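You operate a simulated robot arm through the tools that you are given. There is no shell and no other tool. Be economical: measure what you need, move in short steps, check, and stop when the job is done.

You are at the controls of a simulated two-armed robot. One attempt, no reset.

JOB
Tap both blocks on the low wall home and lay the steel channel across the gap.
Fine: use the mallet and put it back; the channel goes on last, a flange each side of the tongues. Set down upright: mallet.

The check looks at the end state, three seconds after you hand in, the way a careful person would. Anything else that was tipped, shoved, dropped, spilled or broken makes it a failure.

ROBOT AND FRAMES
Two 6-joint arms with two-finger parallel grippers on one trunk, on a base that drives. Base frame: it is fixed to the floor where the robot stands at the start and does not move with it; the origin is under the middle of the robot, x ahead of it, y to its left, z up. Lengths are in mm, angles in rad, forces in N, time in s.
The left shoulder is at the start at [80, 216, 1470], the right one opposite. Places, roughly: block [750, 1500, 750]. Payload 3.43 kg a hand.
Tool frame (each hand has its own): the origin (TCP) lies between the finger pads and is the grasp point; the fingertips stand 30 mm ahead of it; z points along the fingers, y is the line along which they close. The gripper opens to 94 mm. The fingers are 28 mm wide and 10 mm thick; the gripper's body (50 by 96 mm) begins 55 mm behind the TCP.
Orientation is told as [roll, pitch, yaw] about the base's x, y, z axes, in that order, counted from this pose: with the fingers straight down and closing along the base's y, the tool's x points along the base's -x, its y along +y and its z along -z.

CONTROLS
- The arms move only by the tool servo_tool. It takes "left_rows", "right_rows" or both (then of equal length, played together; a hand with none holds still); each is a list of rows, each a list of 2 entries, a list of its own where there are three numbers: the shift along the base's x, y, z in cm, then the turn, a rotation vector about the base's x, y, z in rad. In form: [[[dx, dy, dz], [ax, ay, az]], ...]. A call has 1 to 12 rows; each row shifts and turns the commanded pose from where the row before left it. "left_hand" and "right_hand" are, for a hand that has rows, the closure, from 0 (fully open) to 1 (shut), set as the call begins (left out, the last holds). Rows are played at 5 a second. More than 50 mm and 0.15 rad between two rows, or a gripper value outside its range, and nothing of the call is played. A pose out of reach is approached as far as the arm can. The call stops where the force on the tool passes 40 N (or 10 N more than at its start, if that is more) or the arm is blocked; 0.2 s more then pass. The fingers move at their own pace (about 72 mm/s each) and stop on an object; they squeeze with about 36 N. The grip force told is the motor's: it shows also when the fingers shut on nothing. Time passes only in rows, and 0.2 s behind the last, so rows that do not move let the fingers close. It gives the time, the measured TCP pose, the force on the tool (base axes), the opening and the grip force at its end, in the units of the frame above (readings bear some noise), with the torque about the TCP (base axes, N m) and any sound that the robot's microphone picked up, and new pictures: "views" is both (left out), scene, wrist or none (wrist: the cameras of the hands that moved).
- Cameras (640 x 400 px; columns grow to the right, rows downward): "scene" is now at [88.1, 8, 1607.1]; the picture's right is [0.14, -0.99, 0.00], its down [-0.90, -0.13, -0.41] and it looks along [0.41, 0.06, -0.91] (base axes); focal length 260 px, centre (320, 200). "left" rides on the left gripper at [76, -14, -103] in its tool frame; the picture's right is [0.18, 0.98, 0.00], its down [-0.75, 0.14, -0.64] and it looks along [-0.63, 0.12, 0.77] (tool axes); focal length 243 px, centre (320, 200). "right" rides on the right gripper at [76, 14, -103] in its tool frame; the picture's right is [-0.18, 0.98, 0.00], its down [-0.75, -0.14, -0.64] and it looks along [-0.63, -0.12, 0.77] (tool axes); focal length 243 px, centre (320, 200). There is no depth. A picture from a camera that has moved, and an enlarged one, comes with that camera's place and axes in the base frame and with its lens.
- lift_body(by): slides the trunk up (or, below 0, down) by that many mm; the arms and the scene camera ride with it, the base frame stays. It gives what a move gives, with no picture.
- roll_base(legs): drives the robot by 1 to 6 legs, each [ahead, left, turn to the left] in mm, mm and rad, along the robot's own axes; the way and the turn of a leg run together, so that a leg with both is an arc; at most 1500 mm and 3.142 rad a leg. The arms and the cameras ride along, it lands a little off, and it stops where it bumps. It gives what a move gives, and a new picture of the scene camera.
- head_to(pan, tilt): turns the head with the scene camera to pan (to the left, within 1.501 rad either way) and tilt (down, from -0.506 to 1.204), counted from straight ahead of the robot. It gives what a move gives, and a new picture of the scene camera.
- enlarge(camera, box): a new picture of the part [left, top, right, bottom] of that camera's present view, enlarged. The clock stands still meanwhile.
- sign_off(): hands the job in; it is judged then, once.

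Go step by step. Nothing tells you exact positions but the pictures and the camera data: compare them with the known pose of the tool, close in by small moves and look again before you grip or let go. The budget is 120 turns and 260 pictures, counting those below and the enlarged ones. Unless the task says otherwise, let go and move clear before handing in, and close with one line.

The tools are called after "Request:" as name(argument=value, ...) on one line, values as JSON. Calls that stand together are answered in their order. servo_tool: Moves the arms, as the interface text tells. Its arguments: {"type":"object","properties":{"left_rows":{"type":"array","items":{"type":"array"}},"left_hand":{"type":"number"},"right_rows":{"type":"array","items":{"type":"array"}},"right_hand":{"type":"number"},"views":{"type":"string","enum":["both","scene","wrist","none"]}},"required":[]} The other tools are called the same way: lift_body (by) slides the trunk up or down; roll_base (legs) drives the base; head_to (pan, tilt) turns the head that bears the scene camera; enlarge (camera, box) takes an enlarged picture of a part of a camera's view; sign_off () hands the job in.

At the start:

```text
time_s: 0.0
left_tool_pos: [414.4, 201.3, 867.8]
left_ee_rot: [0.0, -0.001, -0.001]
left_wrist_force: [0.0, -0.4, -0.3]
left_ft_torque: [0.02, -0.01, -0.01]
left_width: 93.8
left_grasp_force: 0.2
right_tool_pos: [515.5, -218.9, 911.3]
right_ee_rot: [0.001, -0.001, -0.001]
right_wrist_force: [-0.3, 0.7, 0.2]
right_ft_torque: [0.02, -0.01, -0.01]
right_width: 94.1
right_grasp_force: 0.1
trunk travel left (down, up): [-700.0, 140.0]
robot x, y, heading: [-0.6, 1.5, -0.001]
head pan, tilt: [0.14, 1.148]
```

scene: 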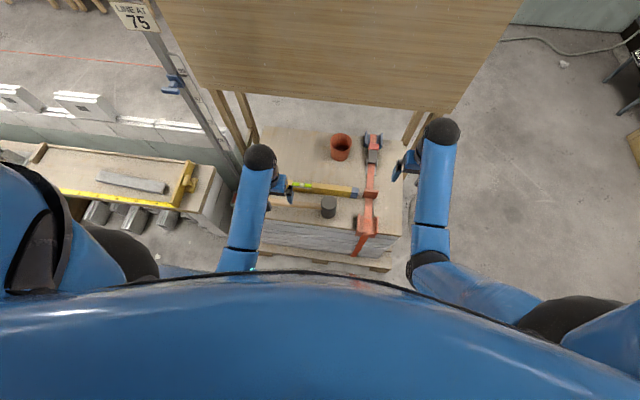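
right: 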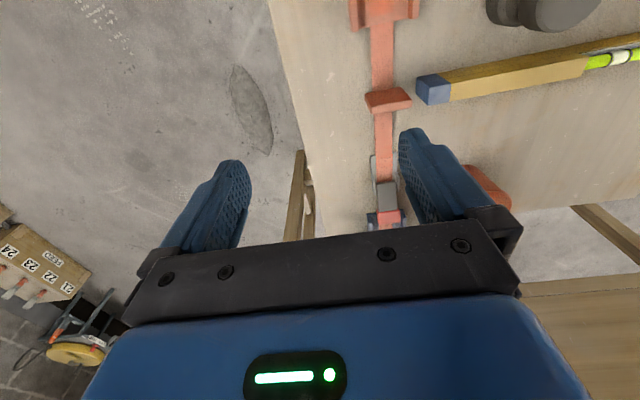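
left: 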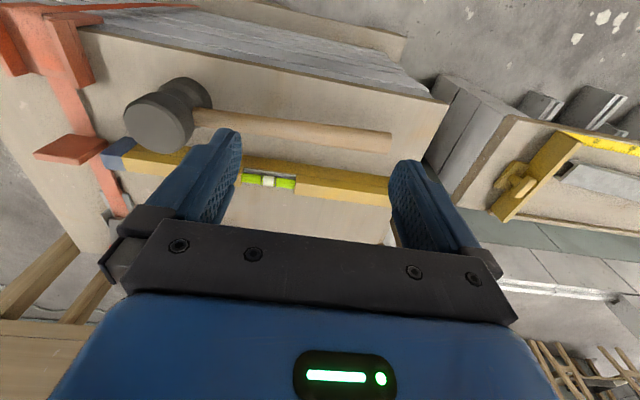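

I see a bench ahead with a mallet, a level, a clamp and a pot. To the left is another bench with what may be the channel, and a low wall with blocks and a "LINE AT 75" sign. I'll look around before moving.

Request:
head_to(pan=1.1, tilt=0.7)

Request:
enlarge(camera="left", box=[0, 0, 640, 250])

```text
time_s: 1.2
left_tool_pos: [413.9, 199.8, 867.8]
left_ee_rot: [-0.002, 0.001, 0.0]
left_wrist_force: [0.0, 0.5, 0.1]
left_ft_torque: [-0.01, 0.04, 0.0]
left_width: 94.0
left_grasp_force: 0.0
right_tool_pos: [514.4, -218.1, 910.0]
right_ee_rot: [0.0, 0.0, 0.0]
right_wrist_force: [0.3, 0.1, -0.6]
right_ft_torque: [0.02, -0.03, 0.0]
right_width: 94.0
right_grasp_force: 0.0
trunk travel left (down, up): [-700.0, 140.0]
robot x, y, heading: [-0.8, -1.1, 0.0]
head pan, tilt: [1.1, 0.7]
camera scene: at [67.5, 75.4, 1640.0], right [0.89, -0.45, 0.0], down [-0.29, -0.57, -0.76], along [0.35, 0.68, -0.64], focal length 260 px, centre (320, 200)
```

scene: 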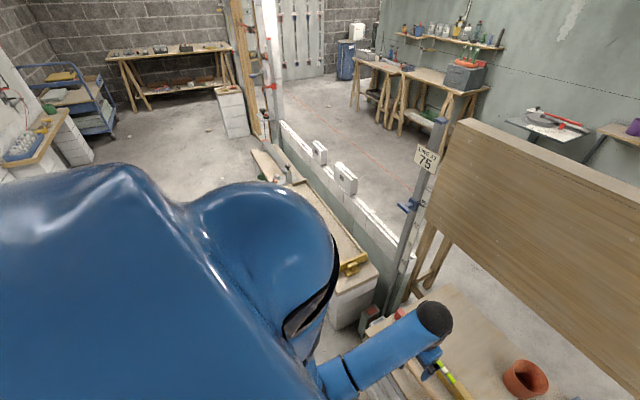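

```text
1.00 times, centred on (320, 125) of left (not enlarged: the box is as wide or as high as the picture)
camera zoom: at [338.8, 186.9, 970.0], right [-0.18, 0.98, 0.0], down [0.75, 0.14, 0.64], along [0.63, 0.12, -0.77], focal length 243 px, centre (320, 275)
```

zoom: 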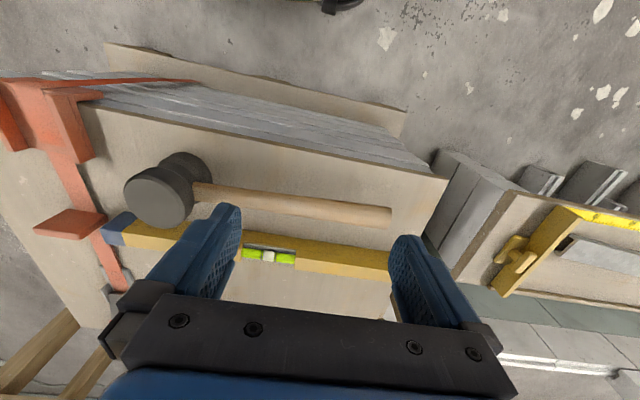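

The low wall runs away to the left (along y) with two blocks on it, and the bench in front of it carries more items. I'll zoom in on these.

Request:
enlarge(camera="scene", box=[240, 110, 420, 240])

Request:
enlarge(camera="scene", box=[320, 200, 480, 330])

Request:
enlarge(camera="scene", box=[400, 120, 460, 180])

```text
3.08 times, centred on (330, 175) of scene
camera zoom: at [67.5, 75.4, 1640.0], right [0.89, -0.45, 0.0], down [-0.29, -0.57, -0.76], along [0.35, 0.68, -0.64], focal length 800 px, centre (289, 277)
```

zoom: 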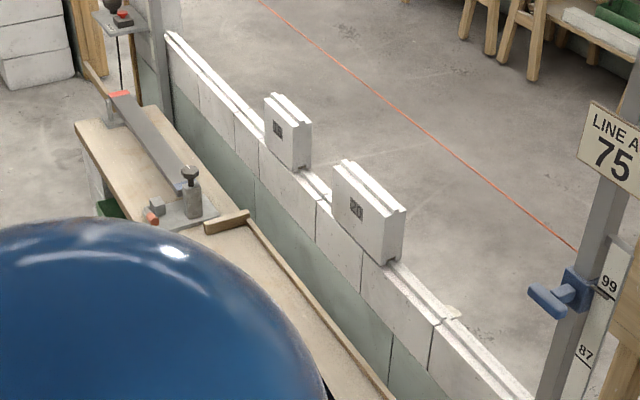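

```text
3.08 times, centred on (400, 265) of scene
camera zoom: at [67.5, 75.4, 1640.0], right [0.89, -0.45, 0.0], down [-0.29, -0.57, -0.76], along [0.35, 0.68, -0.64], focal length 800 px, centre (74, 0)
```

zoom: 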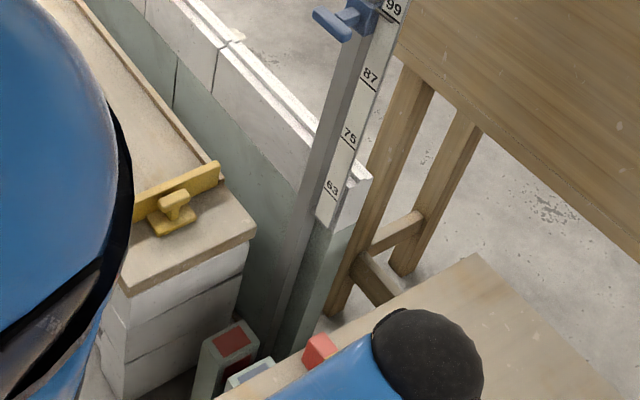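

```text
6.67 times, centred on (430, 150) of scene
camera zoom: at [67.5, 75.4, 1640.0], right [0.89, -0.45, 0.0], down [-0.29, -0.57, -0.76], along [0.35, 0.68, -0.64], focal length 1733 px, centre (-413, 533)
```

zoom: 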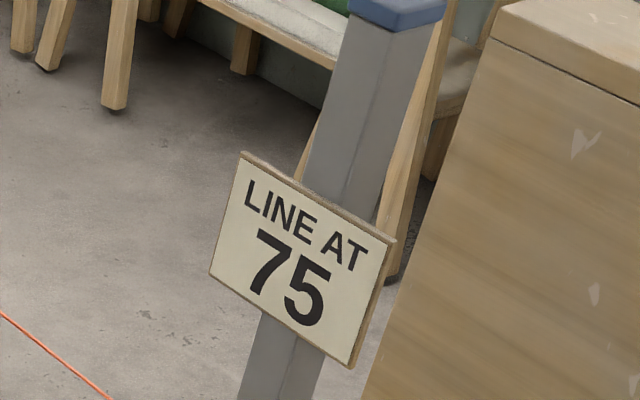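

The mallet stands on its head face, with its handle level, at about (486, 30, 690). I'll look at more of the benches and the wall.

Request:
head_to(pan=0.6, tilt=1.0)

Request:
head_to(pan=1.5, tilt=0.75)

Request:
head_to(pan=-0.3, tilt=0.9)

```text
time_s: 2.2
left_tool_pos: [414.4, 200.7, 867.5]
left_ee_rot: [-0.001, -0.001, 0.0]
left_wrist_force: [-0.8, 0.2, -0.1]
left_ft_torque: [-0.02, -0.01, 0.02]
left_width: 93.9
left_grasp_force: 0.0
right_tool_pos: [515.0, -217.6, 910.8]
right_ee_rot: [0.001, 0.001, 0.001]
right_wrist_force: [-0.7, 0.5, -0.4]
right_ft_torque: [-0.01, -0.01, -0.01]
right_width: 93.8
right_grasp_force: 0.0
trunk travel left (down, up): [-700.0, 140.0]
robot x, y, heading: [-0.1, -1.5, 0.002]
head pan, tilt: [0.6, 1.0]
camera scene: at [86.4, 39.0, 1616.7], right [0.57, -0.82, 0.0], down [-0.69, -0.48, -0.54], along [0.45, 0.31, -0.84], focal length 260 px, centre (320, 200)
```

scene: 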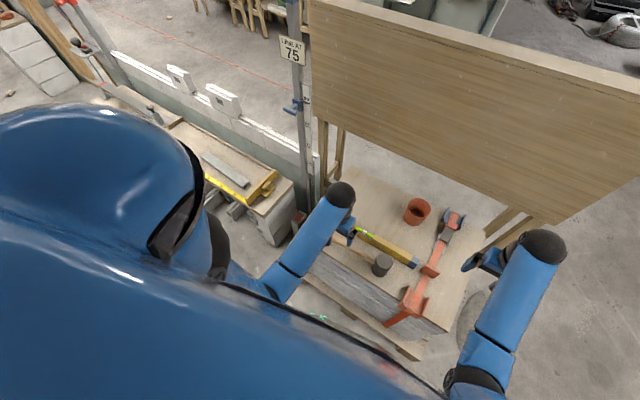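

```text
time_s: 3.4
left_tool_pos: [413.8, 200.5, 866.0]
left_ee_rot: [0.002, 0.001, 0.0]
left_wrist_force: [0.3, -0.4, 0.5]
left_ft_torque: [0.0, -0.01, 0.01]
left_width: 94.2
left_grasp_force: 0.2
right_tool_pos: [515.4, -217.9, 911.2]
right_ee_rot: [-0.001, 0.001, 0.0]
right_wrist_force: [0.4, 0.2, -0.4]
right_ft_torque: [0.02, -0.01, -0.01]
right_width: 94.0
right_grasp_force: 0.0
trunk travel left (down, up): [-700.0, 140.0]
robot x, y, heading: [0.9, 4.3, 0.002]
head pan, tilt: [1.499, 0.75]
camera scene: at [34.9, 82.4, 1635.8], right [1.0, -0.07, 0.0], down [-0.05, -0.68, -0.73], along [0.05, 0.73, -0.68], focal length 260 px, centre (320, 200)
```

scene: 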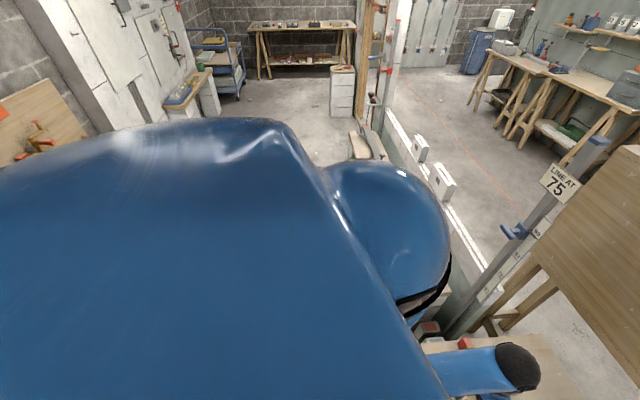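

```text
time_s: 5.2
left_tool_pos: [415.2, 200.5, 866.7]
left_ee_rot: [0.001, 0.001, -0.001]
left_wrist_force: [-0.8, 0.2, -0.2]
left_ft_torque: [-0.02, -0.01, 0.03]
left_width: 94.0
left_grasp_force: 0.0
right_tool_pos: [515.1, -218.0, 912.2]
right_ee_rot: [-0.001, 0.0, 0.0]
right_wrist_force: [0.7, 0.3, -0.1]
right_ft_torque: [0.02, 0.03, -0.01]
right_width: 94.0
right_grasp_force: 0.0
trunk travel left (down, up): [-700.0, 140.0]
robot x, y, heading: [-0.6, 0.4, -0.002]
head pan, tilt: [-0.3, 0.901]
camera scene: at [101.0, -22.6, 1623.9], right [-0.3, -0.96, 0.0], down [-0.75, 0.23, -0.62], along [0.59, -0.18, -0.78], focal length 260 px, centre (320, 200)
```

scene: 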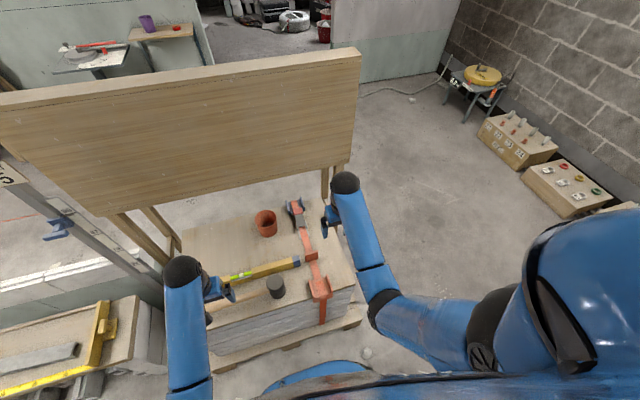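

The mallet handle runs almost along y, from the head near (485, 50) to its end near (472, 311). I'll lower the trunk a little, then turn the left hand so it closes along x over the handle.

Request:
lift_body(by=-80)

Request:
servo_tool(left_rows=[[[0.55, -0.7, 0], [0, 0, -0.1428]], [[0.55, -0.7, 0], [0, 0, -0.1428]], [[0.55, -0.7, 0], [0, 0, -0.1428]], [[0.55, -0.7, 0], [0, 0, -0.1428]], [[0.55, -0.7, 0], [0, 0, -0.1428]], [[0.55, -0.7, 0], [0, 0, -0.1428]], [[0.55, -0.7, 0], [0, 0, -0.1428]], [[0.55, -0.7, 0], [0, 0, -0.1428]], [[0.55, -0.7, 0], [0, 0, -0.1428]], [[0.55, -0.7, 0], [0, 0, -0.1428]], [[0.55, -0.7, 0], [0, 0, -0.1428]]])

```text
time_s: 6.3
left_tool_pos: [415.2, 201.4, 786.5]
left_ee_rot: [0.001, 0.0, -0.002]
left_wrist_force: [0.0, -0.1, 0.5]
left_ft_torque: [-0.01, -0.02, -0.02]
left_width: 93.9
left_grasp_force: 0.0
right_tool_pos: [515.2, -218.2, 831.4]
right_ee_rot: [0.0, 0.001, -0.001]
right_wrist_force: [0.2, 0.1, -0.4]
right_ft_torque: [-0.01, -0.01, 0.01]
right_width: 94.2
right_grasp_force: 0.2
trunk travel left (down, up): [-620.0, 220.0]
robot x, y, heading: [-2.8, 1.5, 0.001]
head pan, tilt: [-0.3, 0.901]
```

```text
time_s: 8.7
left_tool_pos: [475.7, 123.4, 787.7]
left_ee_rot: [0.0, 0.0, -1.572]
left_wrist_force: [-0.4, 0.8, 0.7]
left_ft_torque: [0.03, 0.01, 0.03]
left_width: 94.1
left_grasp_force: 0.1
right_tool_pos: [515.8, -218.3, 831.7]
right_ee_rot: [-0.001, 0.0, 0.002]
right_wrist_force: [-0.4, 0.2, 0.2]
right_ft_torque: [0.0, -0.01, -0.01]
right_width: 94.0
right_grasp_force: 0.2
trunk travel left (down, up): [-620.0, 220.0]
robot x, y, heading: [-0.6, -0.8, -0.004]
head pan, tilt: [-0.3, 0.901]
camera scene: at [101.3, -22.9, 1543.9], right [-0.3, -0.96, 0.0], down [-0.75, 0.23, -0.62], along [0.59, -0.18, -0.78], focal length 260 px, centre (320, 200)
camera left: at [461.7, 200.1, 890.3], right [0.98, 0.18, 0.0], down [0.14, -0.75, 0.64], along [0.12, -0.63, -0.77], focal length 243 px, centre (320, 200)
```

scene: 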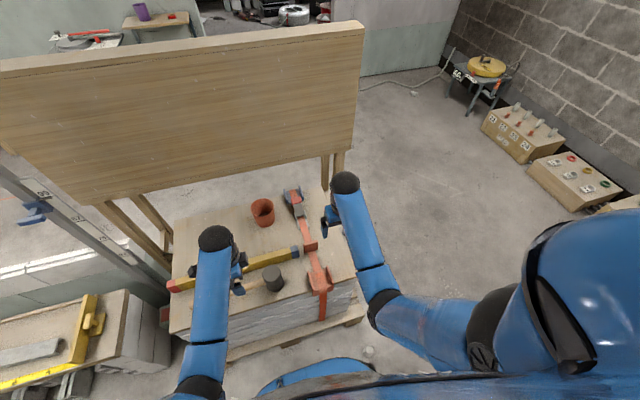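
left: 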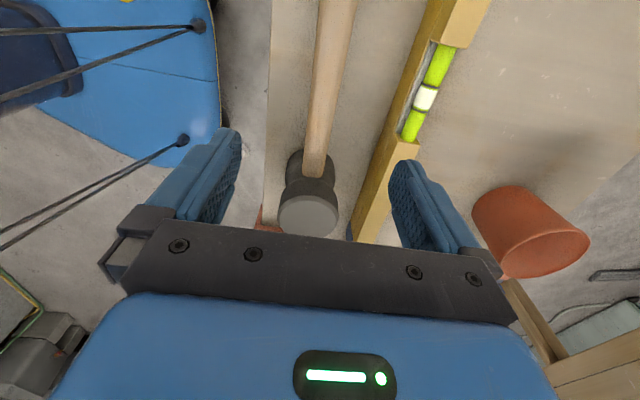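

I place the mallet head at about (484, 28) with its top near z 708, and the handle at z ~667 tilted 0.095 rad. I'll line up above a point near the head with the fingers partly closed, then look.

Request:
servo_tool(left_rows=[[[0.35, -1.75, 0], [0, 0, 0.05]], [[0.35, -1.75, 0], [0, 0, 0.045]], [[0, 0, -2.0], [0, 0, 0]], [[0, 0, -2.0], [0, 0, 0]]], left_hand=0.33, views="wrist")

```text
time_s: 9.7
left_tool_pos: [481.8, 88.4, 746.6]
left_ee_rot: [-0.002, 0.001, -1.475]
left_wrist_force: [0.2, 0.0, 0.0]
left_ft_torque: [-0.02, 0.0, 0.02]
left_width: 63.1
left_grasp_force: 0.0
right_tool_pos: [516.2, -218.3, 830.4]
right_ee_rot: [-0.001, 0.0, 0.001]
right_wrist_force: [-0.3, 0.3, -1.2]
right_ft_torque: [-0.01, 0.04, -0.02]
right_width: 93.9
right_grasp_force: 0.0
trunk travel left (down, up): [-620.0, 220.0]
robot x, y, heading: [-0.5, 2.4, -0.003]
head pan, tilt: [-0.3, 0.901]
camera left: at [460.6, 162.9, 849.0], right [0.96, 0.28, 0.0], down [0.21, -0.74, 0.64], along [0.18, -0.62, -0.77], focal length 243 px, centre (320, 200)
```

left: 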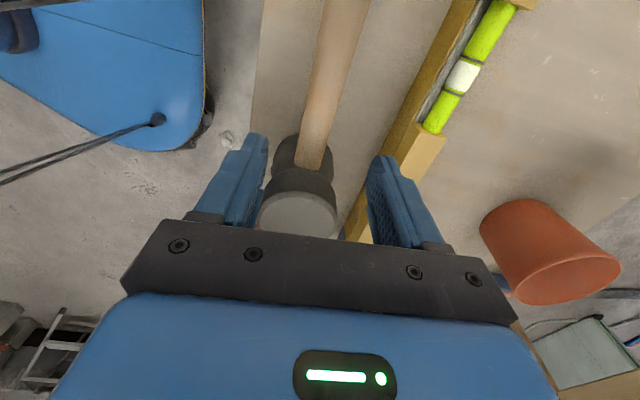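

The handle sits centred between the fingers at x ≈ 482. I'll correct the yaw slightly and descend to grip height.

Request:
servo_tool(left_rows=[[[0, 0, -2.0], [0, 0, -0.045]], [[0, 0, -2.0], [0, 0, 0]], [[0, 0, -1.5], [0, 0, 0]], [[0, 0, -1.0], [0, 0, 0]], [[0, 0, -0.8], [0, 0, 0]]], views="wrist")

```text
time_s: 10.9
left_tool_pos: [482.5, 89.6, 673.3]
left_ee_rot: [0.0, 0.0, -1.52]
left_wrist_force: [-0.1, -0.3, -0.5]
left_ft_torque: [-0.01, -0.01, -0.01]
left_width: 63.1
left_grasp_force: 0.2
right_tool_pos: [515.6, -218.3, 831.6]
right_ee_rot: [-0.001, -0.001, 0.001]
right_wrist_force: [-0.3, 0.2, 0.0]
right_ft_torque: [-0.02, -0.01, -0.03]
right_width: 94.1
right_grasp_force: 0.0
trunk travel left (down, up): [-620.0, 220.0]
robot x, y, heading: [-0.7, -3.2, 0.0]
head pan, tilt: [-0.3, 0.901]
camera left: at [464.0, 165.3, 775.6], right [0.97, 0.23, 0.0], down [0.18, -0.75, 0.64], along [0.15, -0.62, -0.77], focal length 243 px, centre (320, 200)
```

left: 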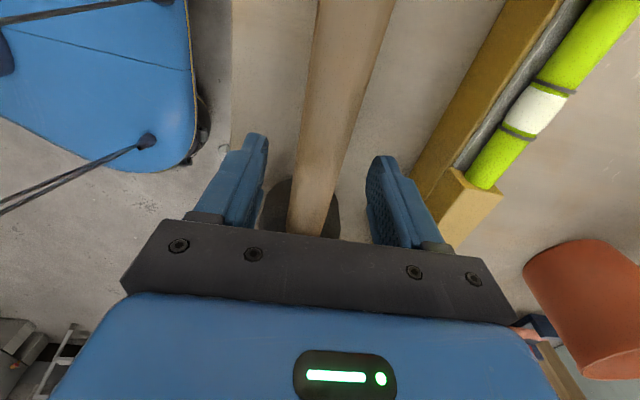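

The fingers straddle the handle, so I'll close them.

Request:
servo_tool(left_rows=[[[0, 0, 0], [0, 0, 0]], [[0, 0, 0], [0, 0, 0]], [[0, 0, 0], [0, 0, 0]]], left_hand=1, views="wrist")

```text
time_s: 11.7
left_tool_pos: [481.8, 89.0, 672.9]
left_ee_rot: [0.0, -0.002, -1.521]
left_wrist_force: [-3.0, -0.8, -0.3]
left_ft_torque: [-0.12, 0.05, -0.2]
left_width: 31.2
left_grasp_force: 35.6
right_tool_pos: [515.1, -217.9, 831.9]
right_ee_rot: [-0.001, 0.001, 0.0]
right_wrist_force: [-0.1, -0.1, 0.4]
right_ft_torque: [0.03, 0.02, 0.03]
right_width: 94.2
right_grasp_force: 0.1
trunk travel left (down, up): [-620.0, 220.0]
robot x, y, heading: [-1.1, 2.1, 0.001]
head pan, tilt: [-0.3, 0.901]
camera left: at [463.5, 165.1, 775.7], right [0.97, 0.23, 0.0], down [0.18, -0.75, 0.64], along [0.15, -0.62, -0.77], focal length 243 px, centre (320, 200)
```

left: 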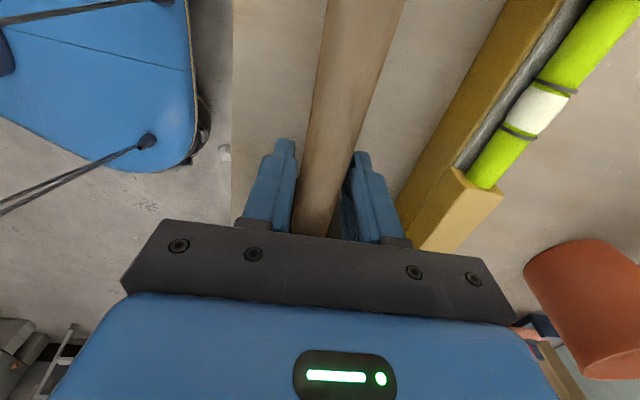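

It is gripped at 31 mm. For the return I note TCP (482, 89, 673), yaw -1.52. Next I'll lift.

Request:
servo_tool(left_rows=[[[0, 0, 1.0], [0, 0, 0]], [[0, 0, 2.0], [0, 0, 0]], [[0, 0, 3.0], [0, 0, 0]], [[0, 0, 3.0], [0, 0, 0]], [[0, 0, 3.0], [0, 0, 0]], [[0, 0, 3.0], [0, 0, 0]]])

```text
time_s: 13.1
left_tool_pos: [482.3, 90.4, 824.9]
left_ee_rot: [0.001, 0.002, -1.52]
left_wrist_force: [-0.3, 0.0, -4.4]
left_ft_torque: [0.19, 0.03, -0.01]
left_width: 31.0
left_grasp_force: 35.8
right_tool_pos: [516.2, -218.0, 831.1]
right_ee_rot: [0.001, 0.001, 0.0]
right_wrist_force: [-1.2, -0.3, 1.3]
right_ft_torque: [-0.01, -0.01, 0.0]
right_width: 94.1
right_grasp_force: 0.0
trunk travel left (down, up): [-620.0, 220.0]
robot x, y, heading: [0.0, 1.1, 0.004]
head pan, tilt: [-0.3, 0.901]
camera scene: at [101.5, -22.7, 1543.8], right [-0.3, -0.96, 0.0], down [-0.75, 0.23, -0.62], along [0.59, -0.18, -0.78], focal length 260 px, centre (320, 200)
camera left: at [465.1, 166.1, 926.9], right [0.97, 0.23, 0.0], down [0.18, -0.75, 0.64], along [0.15, -0.62, -0.77], focal length 243 px, centre (320, 200)
```

scene: 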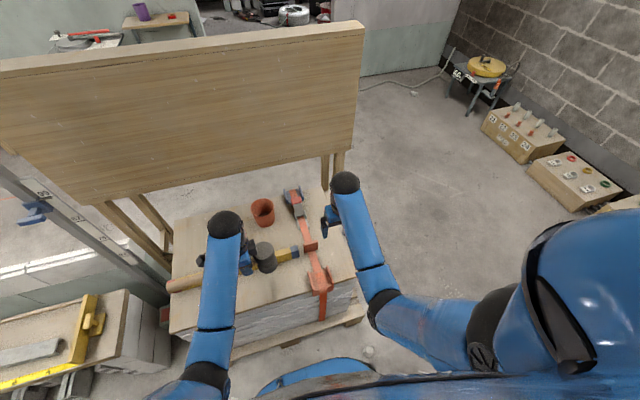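
left: 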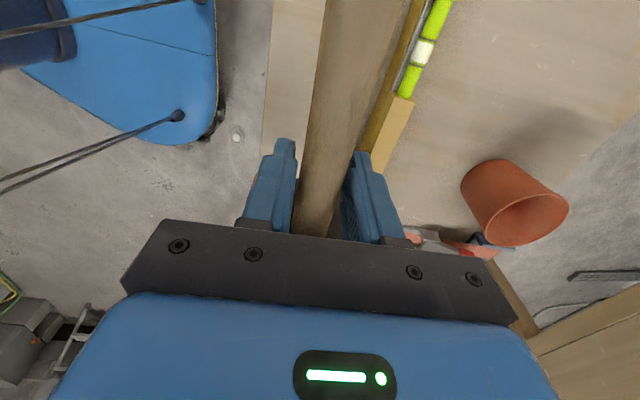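

The mallet is lifted (about 0.45 kg) and holding firmly. I'll swing it so the head points ahead (+x), with the handle toward the robot.

Request:
servo_tool(left_rows=[[[0, 1, 0.3], [0, 0, 0.138]], [[0, 1, 0.3], [0, 0, 0.138]], [[0, 1, 0.3], [0, 0, 0.138]], [[0, 1, 0.3], [0, 0, 0.138]], [[0, 1, 0.3], [0, 0, 0.138]], [[0, 1, 0.3], [0, 0, 0.138]], [[0, 1, 0.3], [0, 0, 0.138]], [[0, 1, 0.3], [0, 0, 0.138]], [[0, 1, 0.3], [0, 0, 0.138]], [[0, 1, 0.3], [0, 0, 0.138]], [[0, 1, 0.3], [0, 0, 0.138]]])

Request:
head_to(pan=0.0, tilt=1.2)

```text
time_s: 15.5
left_tool_pos: [489.5, 199.3, 837.4]
left_ee_rot: [-0.001, -0.001, 0.002]
left_wrist_force: [1.0, -0.2, -4.5]
left_ft_torque: [0.03, 0.19, -0.02]
left_width: 31.1
left_grasp_force: 36.1
left hand out of reach, approached as far as the arm can: row 6, 8, 10, 11
right_tool_pos: [515.0, -217.6, 831.7]
right_ee_rot: [0.001, 0.0, 0.0]
right_wrist_force: [-0.3, -0.7, 0.6]
right_ft_torque: [0.0, -0.01, -0.01]
right_width: 93.9
right_grasp_force: 0.0
trunk travel left (down, up): [-620.0, 220.0]
robot x, y, heading: [0.3, 0.2, 0.002]
head pan, tilt: [-0.3, 0.901]
camera scene: at [101.7, -22.0, 1543.9], right [-0.3, -0.96, 0.0], down [-0.75, 0.23, -0.62], along [0.59, -0.18, -0.78], focal length 260 px, centre (320, 200)
camera left: at [413.7, 184.5, 939.8], right [-0.19, 0.98, 0.0], down [0.75, 0.14, 0.64], along [0.63, 0.12, -0.77], focal length 243 px, centre (320, 200)
```

scene: 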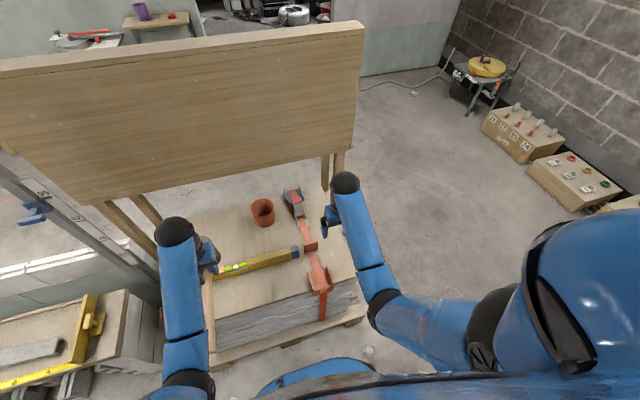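
left: 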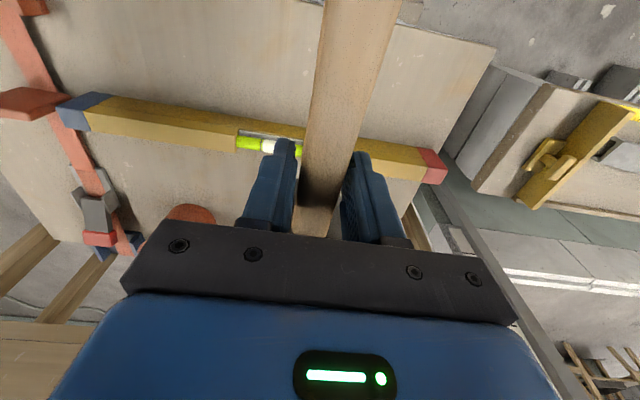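

```text
time_s: 16.3
left_tool_pos: [491.0, 198.2, 837.8]
left_ee_rot: [0.0, -0.002, -0.001]
left_wrist_force: [1.3, 0.3, -5.4]
left_ft_torque: [0.0, 0.17, -0.01]
left_width: 30.9
left_grasp_force: 35.6
right_tool_pos: [516.1, -218.9, 831.0]
right_ee_rot: [0.002, 0.0, 0.001]
right_wrist_force: [0.5, -0.7, -0.2]
right_ft_torque: [0.01, 0.0, 0.03]
right_width: 93.8
right_grasp_force: 0.0
trunk travel left (down, up): [-620.0, 220.0]
robot x, y, heading: [3.5, 2.4, 0.001]
head pan, tilt: [0.0, 1.201]
camera scene: at [85.5, -0.1, 1524.1], right [0.0, -1.0, 0.0], down [-0.93, 0.0, -0.36], along [0.36, 0.0, -0.93], focal length 260 px, centre (320, 200)
```

scene: 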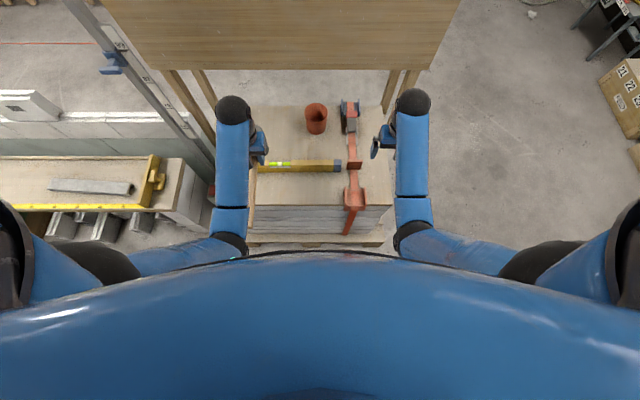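

The mallet now points ahead. A string line seems to run above the wall near x≈790, z≈990, so I must keep the arm in front of it. I'll drive left part-way along the benches and look again.

Request:
roll_base(legs=[[0, 700, 0]])

Request:
head_to(pan=0.5, tilt=0.8)

```text
time_s: 20.2
left_tool_pos: [492.0, 905.9, 837.2]
left_ee_rot: [0.001, -0.003, -0.005]
left_wrist_force: [0.3, 0.5, -4.7]
left_ft_torque: [-0.02, 0.21, -0.01]
left_width: 31.3
left_grasp_force: 36.2
right_tool_pos: [516.7, 489.3, 830.6]
right_ee_rot: [-0.001, 0.0, -0.003]
right_wrist_force: [0.4, 0.3, -0.1]
right_ft_torque: [-0.01, 0.03, -0.01]
right_width: 94.0
right_grasp_force: 0.1
trunk travel left (down, up): [-620.0, 220.0]
robot x, y, heading: [-4.2, 713.0, -0.001]
head pan, tilt: [0.0, 1.201]
camera scene: at [86.9, 709.2, 1524.0], right [0.0, -1.0, 0.0], down [-0.93, 0.0, -0.36], along [0.36, 0.0, -0.93], focal length 260 px, centre (320, 200)
```

scene: 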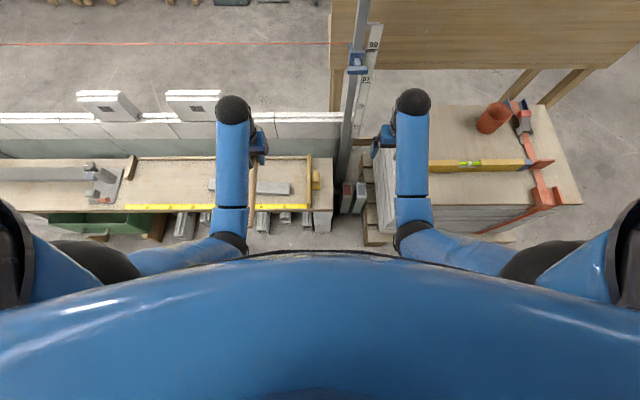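

```text
time_s: 21.2
left_tool_pos: [491.7, 906.7, 837.8]
left_ee_rot: [-0.001, -0.002, -0.004]
left_wrist_force: [0.6, -0.1, -4.8]
left_ft_torque: [-0.01, 0.21, -0.02]
left_width: 31.0
left_grasp_force: 35.7
right_tool_pos: [516.0, 489.9, 830.7]
right_ee_rot: [-0.002, 0.0, -0.003]
right_wrist_force: [0.6, 0.4, 0.3]
right_ft_torque: [0.01, -0.01, 0.0]
right_width: 94.1
right_grasp_force: 0.1
trunk travel left (down, up): [-620.0, 220.0]
robot x, y, heading: [2.8, 709.7, 0.0]
head pan, tilt: [0.499, 0.799]
camera scene: at [102.0, 748.5, 1551.7], right [0.47, -0.88, 0.0], down [-0.63, -0.34, -0.7], along [0.61, 0.33, -0.72], focal length 260 px, centre (320, 200)
```

scene: 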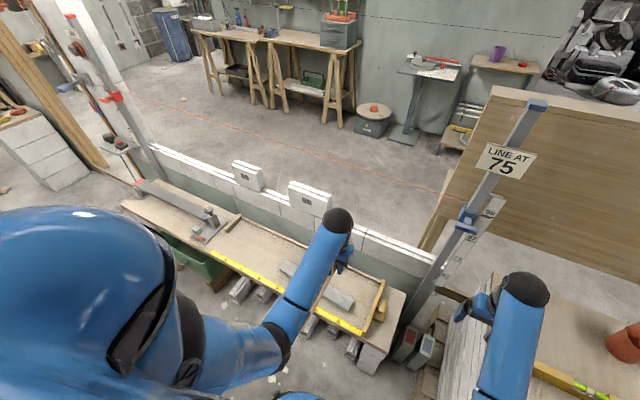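

Request:
enlarge(camera="scene", box=[190, 140, 350, 240])

Request:
enlarge(camera="scene", box=[100, 150, 290, 270])

Request:
enlarge(camera="scene", box=[200, 220, 420, 360])

```text
4.00 times, centred on (270, 190) of scene
camera zoom: at [102.0, 748.5, 1551.7], right [0.47, -0.88, 0.0], down [-0.63, -0.34, -0.7], along [0.61, 0.33, -0.72], focal length 1040 px, centre (520, 240)
```

zoom: 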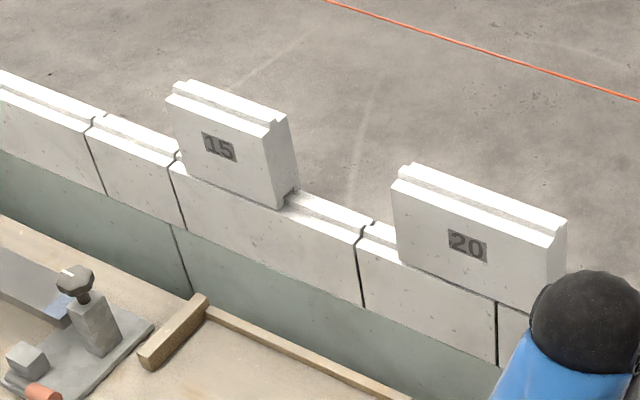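

```text
3.33 times, centred on (195, 210) of scene
camera zoom: at [102.0, 748.5, 1551.7], right [0.47, -0.88, 0.0], down [-0.63, -0.34, -0.7], along [0.61, 0.33, -0.72], focal length 866 px, centre (737, 167)
```

zoom: 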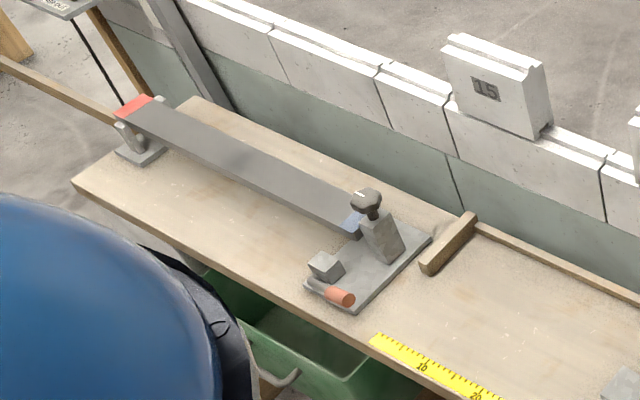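

```text
2.86 times, centred on (310, 290) of scene
camera zoom: at [102.0, 748.5, 1551.7], right [0.47, -0.88, 0.0], down [-0.63, -0.34, -0.7], along [0.61, 0.33, -0.72], focal length 742 px, centre (349, -57)
```

zoom: 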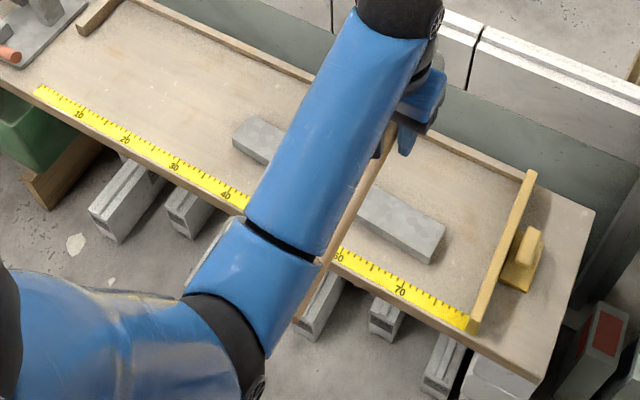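

Blocks "20" (y≈1180) and "15" (y≈1500) stand on the tongued wall, and the channel lies on the bench below. I'll drive left to about y 1290 and lower the trunk to work on block 15.

Request:
roll_base(legs=[[0, 580, 0]])

Request:
head_to(pan=0.1, tilt=0.9)

```text
time_s: 24.4
left_tool_pos: [501.7, 1468.7, 836.9]
left_ee_rot: [0.002, -0.002, -0.023]
left_wrist_force: [-0.5, 0.2, -4.2]
left_ft_torque: [-0.01, 0.2, 0.01]
left_width: 30.9
left_grasp_force: 36.1
right_tool_pos: [519.5, 1052.1, 830.8]
right_ee_rot: [0.001, -0.002, -0.022]
right_wrist_force: [-0.3, -0.5, 0.3]
right_ft_torque: [-0.02, 0.0, -0.04]
right_width: 93.8
right_grasp_force: 0.0
trunk travel left (down, up): [-620.0, 220.0]
robot x, y, heading: [11.3, 1283.1, -0.018]
head pan, tilt: [0.499, 0.799]
camera scene: at [109.3, 1316.7, 1551.8], right [0.46, -0.89, 0.0], down [-0.64, -0.33, -0.7], along [0.62, 0.32, -0.72], focal length 260 px, centre (320, 200)
```

scene: 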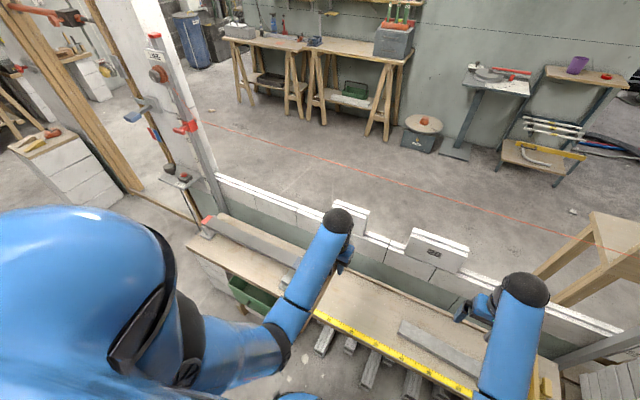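

```text
time_s: 25.3
left_tool_pos: [500.8, 1468.2, 837.0]
left_ee_rot: [0.0, -0.002, -0.022]
left_wrist_force: [0.4, 0.0, -4.8]
left_ft_torque: [-0.03, 0.22, 0.02]
left_width: 30.9
left_grasp_force: 36.3
right_tool_pos: [519.5, 1052.4, 831.6]
right_ee_rot: [0.0, 0.0, -0.022]
right_wrist_force: [1.0, 0.7, 0.4]
right_ft_torque: [0.0, 0.0, 0.01]
right_width: 93.9
right_grasp_force: 0.1
trunk travel left (down, up): [-620.0, 220.0]
robot x, y, heading: [5.8, 1281.0, -0.022]
head pan, tilt: [0.099, 0.901]
camera scene: at [113.0, 1286.9, 1543.9], right [0.08, -1.0, 0.0], down [-0.78, -0.06, -0.62], along [0.62, 0.05, -0.78], focal length 260 px, centre (320, 200)
```

scene: 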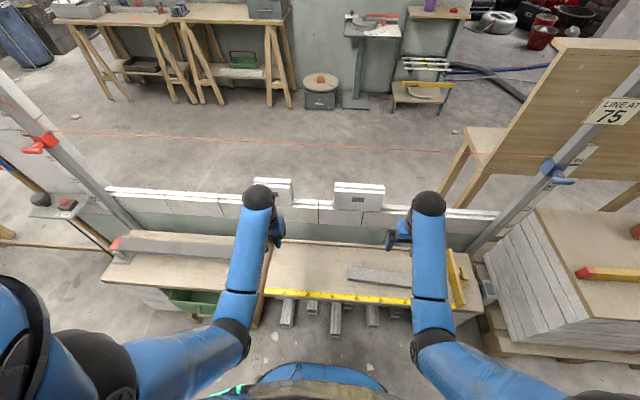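

I'll raise both hands relative to the trunk, then lower the trunk so that the arms can reach forward to the wall.

Request:
servo_tool(left_rows=[[[-0.5, 0, 4], [0, 0, 0.01]], [[-0.5, 0, 4], [0, 0, 0.01]], [[-0.5, 0, 4], [0, 0, 0]], [[0, 0, 4], [0, 0, 0]], [[0, 0, 4], [0, 0, 0]], [[0, 0, 4], [0, 0, 0]]], right_rows=[[[-2, 0, 4], [0, 0, 0]], [[-2, 0, 4], [0, 0, 0]], [[-2, 0, 4], [0, 0, 0]], [[-2, 0, 4], [0, 0, 0]], [[-2, 0, 4], [0, 0, 0]], [[-2, 0, 4], [0, 0, 0]]], views="none")

Request:
lift_body(by=-180)

Request:
servo_tool(left_rows=[[[2, 0, 0], [0, 0, 0]], [[2, 0, 0], [0, 0, 0]], [[2, 0, 0], [0, 0, 0]], [[2, 0, 0], [0, 0, 0]]])

```text
time_s: 26.7
left_tool_pos: [568.1, 1464.0, 864.6]
left_ee_rot: [-0.001, -0.004, -0.001]
left_wrist_force: [0.7, -0.2, -4.8]
left_ft_torque: [0.0, 0.2, 0.04]
left_width: 30.9
left_grasp_force: 36.1
left hand out of reach, approached as far as the arm can: row 1, 2, 3, 4, 5, 6
right_tool_pos: [491.1, 1051.4, 835.2]
right_ee_rot: [0.0, -0.002, -0.021]
right_wrist_force: [-0.1, -1.1, -0.9]
right_ft_torque: [-0.03, -0.02, -0.03]
right_width: 93.9
right_grasp_force: 0.0
right hand out of reach, approached as far as the arm can: row 1, 2, 3, 4, 5, 6
trunk travel left (down, up): [-620.0, 220.0]
robot x, y, heading: [9.1, 1282.6, -0.019]
head pan, tilt: [0.099, 0.901]
```

```text
time_s: 28.7
left_tool_pos: [567.3, 1463.8, 684.5]
left_ee_rot: [0.0, -0.005, -0.001]
left_wrist_force: [0.2, -0.5, -4.0]
left_ft_torque: [-0.04, 0.18, 0.03]
left_width: 31.0
left_grasp_force: 35.8
right_tool_pos: [491.9, 1051.4, 657.3]
right_ee_rot: [0.0, -0.001, -0.022]
right_wrist_force: [-0.2, 0.3, -0.6]
right_ft_torque: [-0.02, 0.0, 0.02]
right_width: 93.9
right_grasp_force: 0.0
trunk travel left (down, up): [-440.0, 400.0]
robot x, y, heading: [7.2, 1284.3, -0.022]
head pan, tilt: [0.099, 0.901]
```

```text
time_s: 29.7
left_tool_pos: [649.2, 1461.4, 685.7]
left_ee_rot: [0.001, -0.003, -0.001]
left_wrist_force: [0.0, -0.2, -4.8]
left_ft_torque: [-0.02, 0.17, 0.05]
left_width: 30.9
left_grasp_force: 35.9
right_tool_pos: [491.0, 1051.3, 655.0]
right_ee_rot: [0.0, 0.001, -0.02]
right_wrist_force: [-0.8, 0.6, 0.4]
right_ft_torque: [-0.01, 0.02, 0.04]
right_width: 93.9
right_grasp_force: 0.1
trunk travel left (down, up): [-440.0, 400.0]
robot x, y, heading: [9.7, 1277.3, -0.018]
head pan, tilt: [0.099, 0.901]
camera scene: at [113.7, 1286.5, 1363.7], right [0.08, -1.0, 0.0], down [-0.78, -0.06, -0.62], along [0.62, 0.05, -0.78], focal length 260 px, centre (320, 200)
camera left: at [572.6, 1448.4, 788.2], right [-0.18, 0.98, 0.0], down [0.75, 0.14, 0.64], along [0.63, 0.12, -0.76], focal length 243 px, centre (320, 200)
```

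scene: 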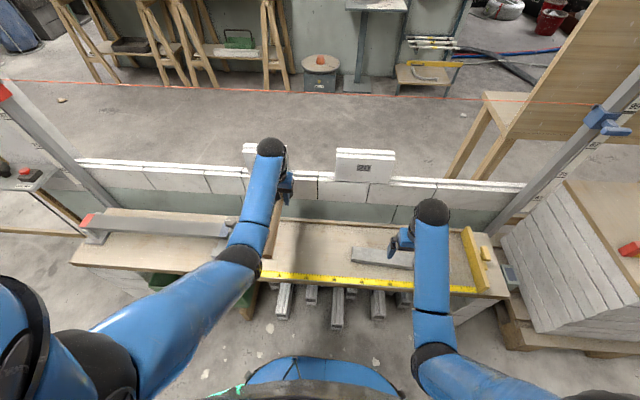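
left: 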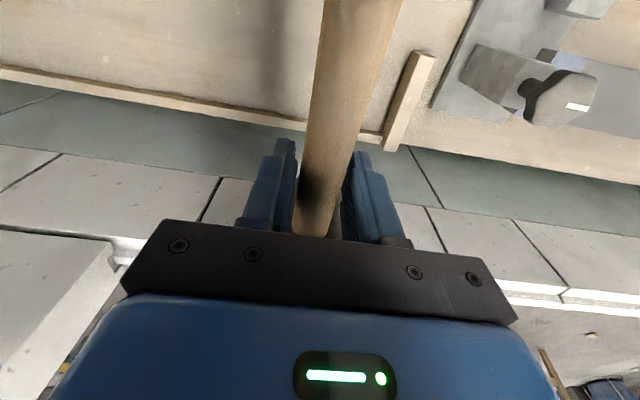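

The mallet is below block-top height and close to the wall face, so I'll back off and raise it before going over.

Request:
servo_tool(left_rows=[[[-3, 0, 1], [0, 0, 0]], [[-1, 0, 4], [0, 0, 0]], [[0, 0, 4], [0, 0, 0]], [[0, 0, 4], [0, 0, 0]], [[0, 0, 3], [0, 0, 0]]])

```text
time_s: 30.9
left_tool_pos: [671.7, 1458.4, 768.6]
left_ee_rot: [-0.001, -0.005, -0.002]
left_wrist_force: [-0.7, 0.7, -4.8]
left_ft_torque: [0.02, 0.17, 0.01]
left_width: 30.8
left_grasp_force: 36.1
left hand out of reach, approached as far as the arm can: row 2, 3, 4, 5
right_tool_pos: [492.5, 1052.0, 655.7]
right_ee_rot: [-0.001, -0.001, -0.022]
right_wrist_force: [0.3, 0.8, 0.1]
right_ft_torque: [-0.01, -0.01, -0.01]
right_width: 93.9
right_grasp_force: 0.0
trunk travel left (down, up): [-440.0, 400.0]
robot x, y, heading: [9.7, 1283.3, -0.023]
head pan, tilt: [0.099, 0.901]
camera scene: at [113.4, 1286.4, 1363.8], right [0.08, -1.0, 0.0], down [-0.78, -0.06, -0.62], along [0.62, 0.05, -0.78], focal length 260 px, centre (320, 200)
camera left: at [595.8, 1445.6, 871.3], right [-0.18, 0.98, 0.0], down [0.75, 0.14, 0.65], along [0.63, 0.12, -0.76], focal length 243 px, centre (320, 200)
```

scene: 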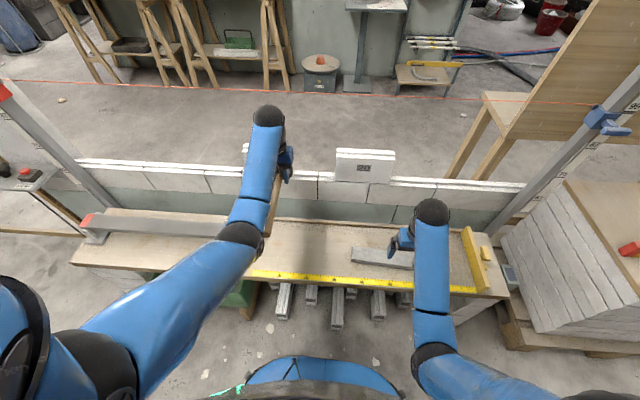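
left: 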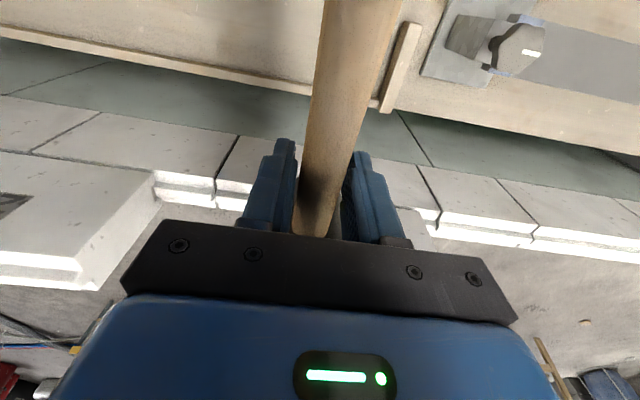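

The wall front looks to be at x≈795, and the red line runs right above it. I need to know how high the line is, so I'll look at the clips and blocks closely.

Request:
enlarge(camera="scene", box=[540, 60, 640, 160])

Request:
enlarge(camera="scene", box=[220, 120, 420, 220])

Request:
head_to(pan=0.5, tilt=0.5)

Request:
head_to(pan=-0.4, tilt=0.5)

```text
4.00 times, centred on (590, 110) of scene
camera zoom: at [113.4, 1286.4, 1363.8], right [0.08, -1.0, 0.0], down [-0.78, -0.06, -0.62], along [0.62, 0.05, -0.78], focal length 1040 px, centre (-760, 560)
```

zoom: 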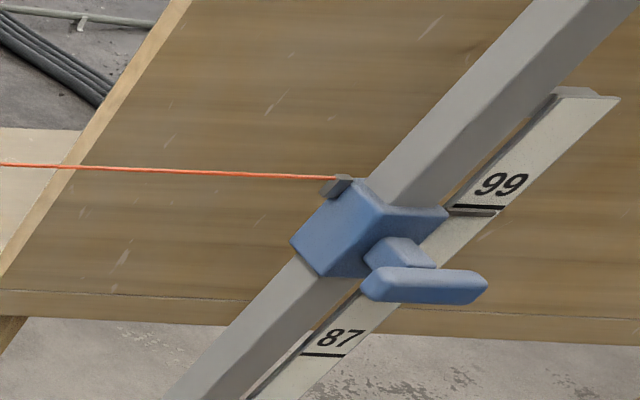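

```text
3.20 times, centred on (320, 170) of scene
camera zoom: at [113.4, 1286.4, 1363.8], right [0.08, -1.0, 0.0], down [-0.78, -0.06, -0.62], along [0.62, 0.05, -0.78], focal length 832 px, centre (320, 296)
```

zoom: 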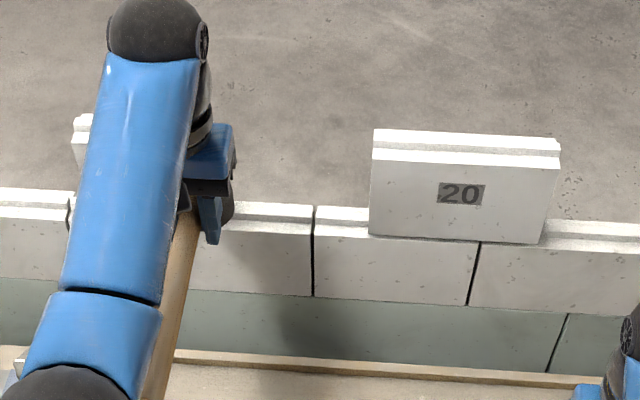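

```text
time_s: 31.8
left_tool_pos: [672.7, 1459.7, 769.2]
left_ee_rot: [0.0, -0.004, 0.0]
left_wrist_force: [0.1, -0.3, -5.2]
left_ft_torque: [0.0, 0.22, -0.02]
left_width: 30.8
left_grasp_force: 36.3
right_tool_pos: [490.9, 1051.0, 656.3]
right_ee_rot: [0.001, -0.002, -0.02]
right_wrist_force: [0.5, -0.5, 0.2]
right_ft_torque: [0.01, 0.02, -0.02]
right_width: 94.0
right_grasp_force: 0.0
trunk travel left (down, up): [-440.0, 400.0]
robot x, y, heading: [8.7, 1279.7, -0.024]
head pan, tilt: [0.499, 0.499]
camera scene: at [118.7, 1322.5, 1397.6], right [0.46, -0.89, 0.0], down [-0.43, -0.22, -0.88], along [0.78, 0.4, -0.48], focal length 260 px, centre (320, 200)
```

scene: 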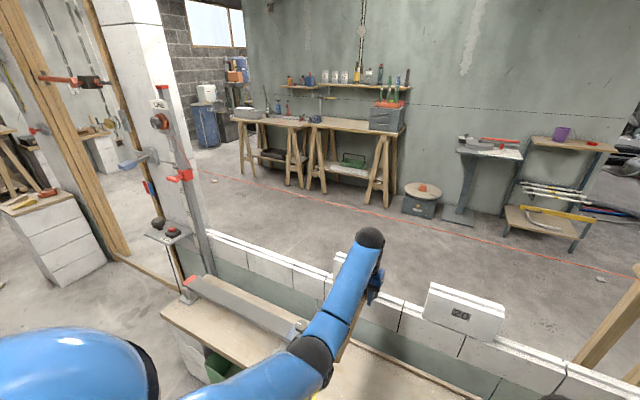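

```text
time_s: 33.0
left_tool_pos: [672.8, 1459.4, 767.8]
left_ee_rot: [-0.001, -0.006, -0.001]
left_wrist_force: [0.0, 0.2, -4.5]
left_ft_torque: [0.0, 0.17, -0.02]
left_width: 30.8
left_grasp_force: 35.9
right_tool_pos: [490.8, 1051.4, 655.1]
right_ee_rot: [-0.001, -0.002, -0.02]
right_wrist_force: [0.1, -0.3, 0.2]
right_ft_torque: [0.01, 0.01, 0.03]
right_width: 93.8
right_grasp_force: 0.1
trunk travel left (down, up): [-440.0, 400.0]
robot x, y, heading: [11.5, 1282.2, -0.021]
head pan, tilt: [-0.4, 0.499]
camera scene: at [121.0, 1243.5, 1397.7], right [-0.41, -0.91, 0.0], down [-0.44, 0.19, -0.88], along [0.8, -0.36, -0.48], focal length 260 px, centre (320, 200)
```

scene: 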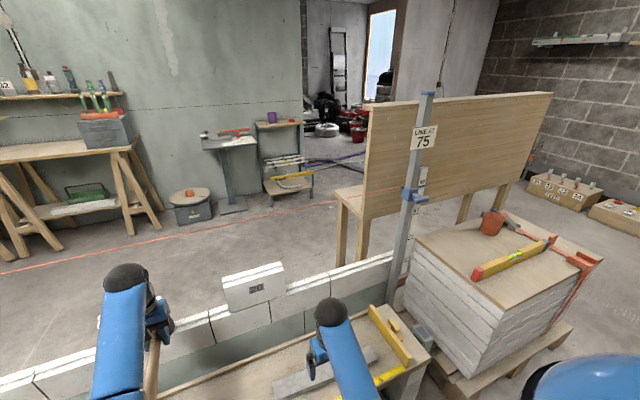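

The line looks to be around x≈870–900, z≈920. I'll raise the trunk so the mallet clears the block tops, and use the wrist camera to fix block and wall positions.

Request:
lift_body(by=110)

Request:
servo_tool(left_rows=[[[0, -1, 0], [0, 0, 0]]], right_rows=[[[0, 1, 0], [0, 0, 0]]])

```text
time_s: 34.4
left_tool_pos: [672.6, 1459.9, 878.7]
left_ee_rot: [0.001, -0.005, -0.001]
left_wrist_force: [0.2, 0.0, -4.8]
left_ft_torque: [-0.01, 0.18, 0.0]
left_width: 30.9
left_grasp_force: 36.2
right_tool_pos: [491.9, 1051.1, 766.4]
right_ee_rot: [0.001, 0.0, -0.021]
right_wrist_force: [-0.4, -0.1, -0.6]
right_ft_torque: [0.01, -0.01, 0.01]
right_width: 93.7
right_grasp_force: 0.0
trunk travel left (down, up): [-550.0, 290.0]
robot x, y, heading: [5.3, 1277.8, -0.023]
head pan, tilt: [-0.4, 0.499]
```

```text
time_s: 34.8
left_tool_pos: [670.8, 1448.7, 878.6]
left_ee_rot: [0.0, -0.004, -0.002]
left_wrist_force: [-0.4, -0.8, -4.9]
left_ft_torque: [0.01, 0.18, 0.01]
left_width: 30.6
left_grasp_force: 35.9
right_tool_pos: [490.4, 1061.3, 766.9]
right_ee_rot: [0.001, -0.001, -0.021]
right_wrist_force: [-0.4, -0.1, 0.2]
right_ft_torque: [-0.03, 0.01, -0.03]
right_width: 94.0
right_grasp_force: 0.0
trunk travel left (down, up): [-550.0, 290.0]
robot x, y, heading: [8.5, 1281.8, -0.025]
head pan, tilt: [-0.4, 0.499]
camera scene: at [120.8, 1243.3, 1507.7], right [-0.41, -0.91, 0.0], down [-0.44, 0.2, -0.88], along [0.8, -0.36, -0.48], focal length 260 px, centre (320, 200)
camera right: at [415.4, 1076.5, 870.0], right [0.2, 0.98, 0.0], down [0.75, -0.16, 0.64], along [0.63, -0.13, -0.77], focal length 243 px, centre (320, 200)
camera left: at [594.8, 1435.7, 981.5], right [-0.18, 0.98, 0.0], down [0.75, 0.14, 0.65], along [0.64, 0.12, -0.76], focal length 243 px, centre (320, 200)
```

scene: 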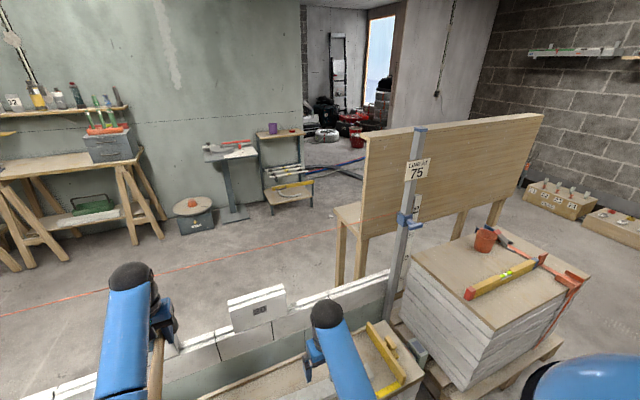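
right: 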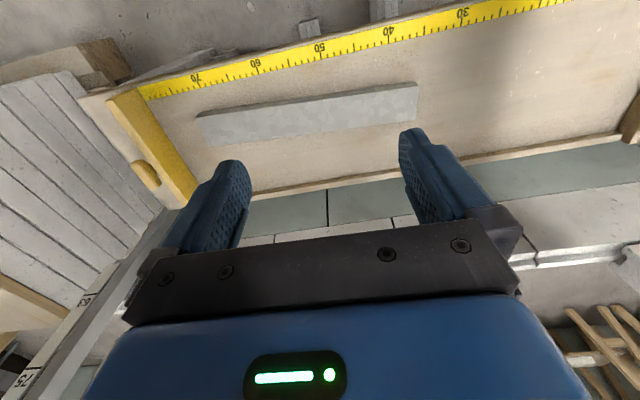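
left: 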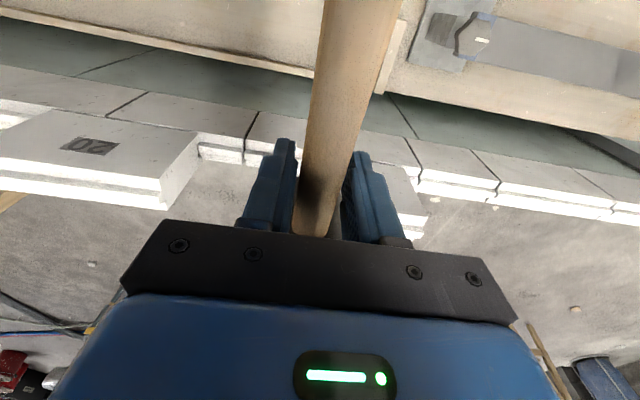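

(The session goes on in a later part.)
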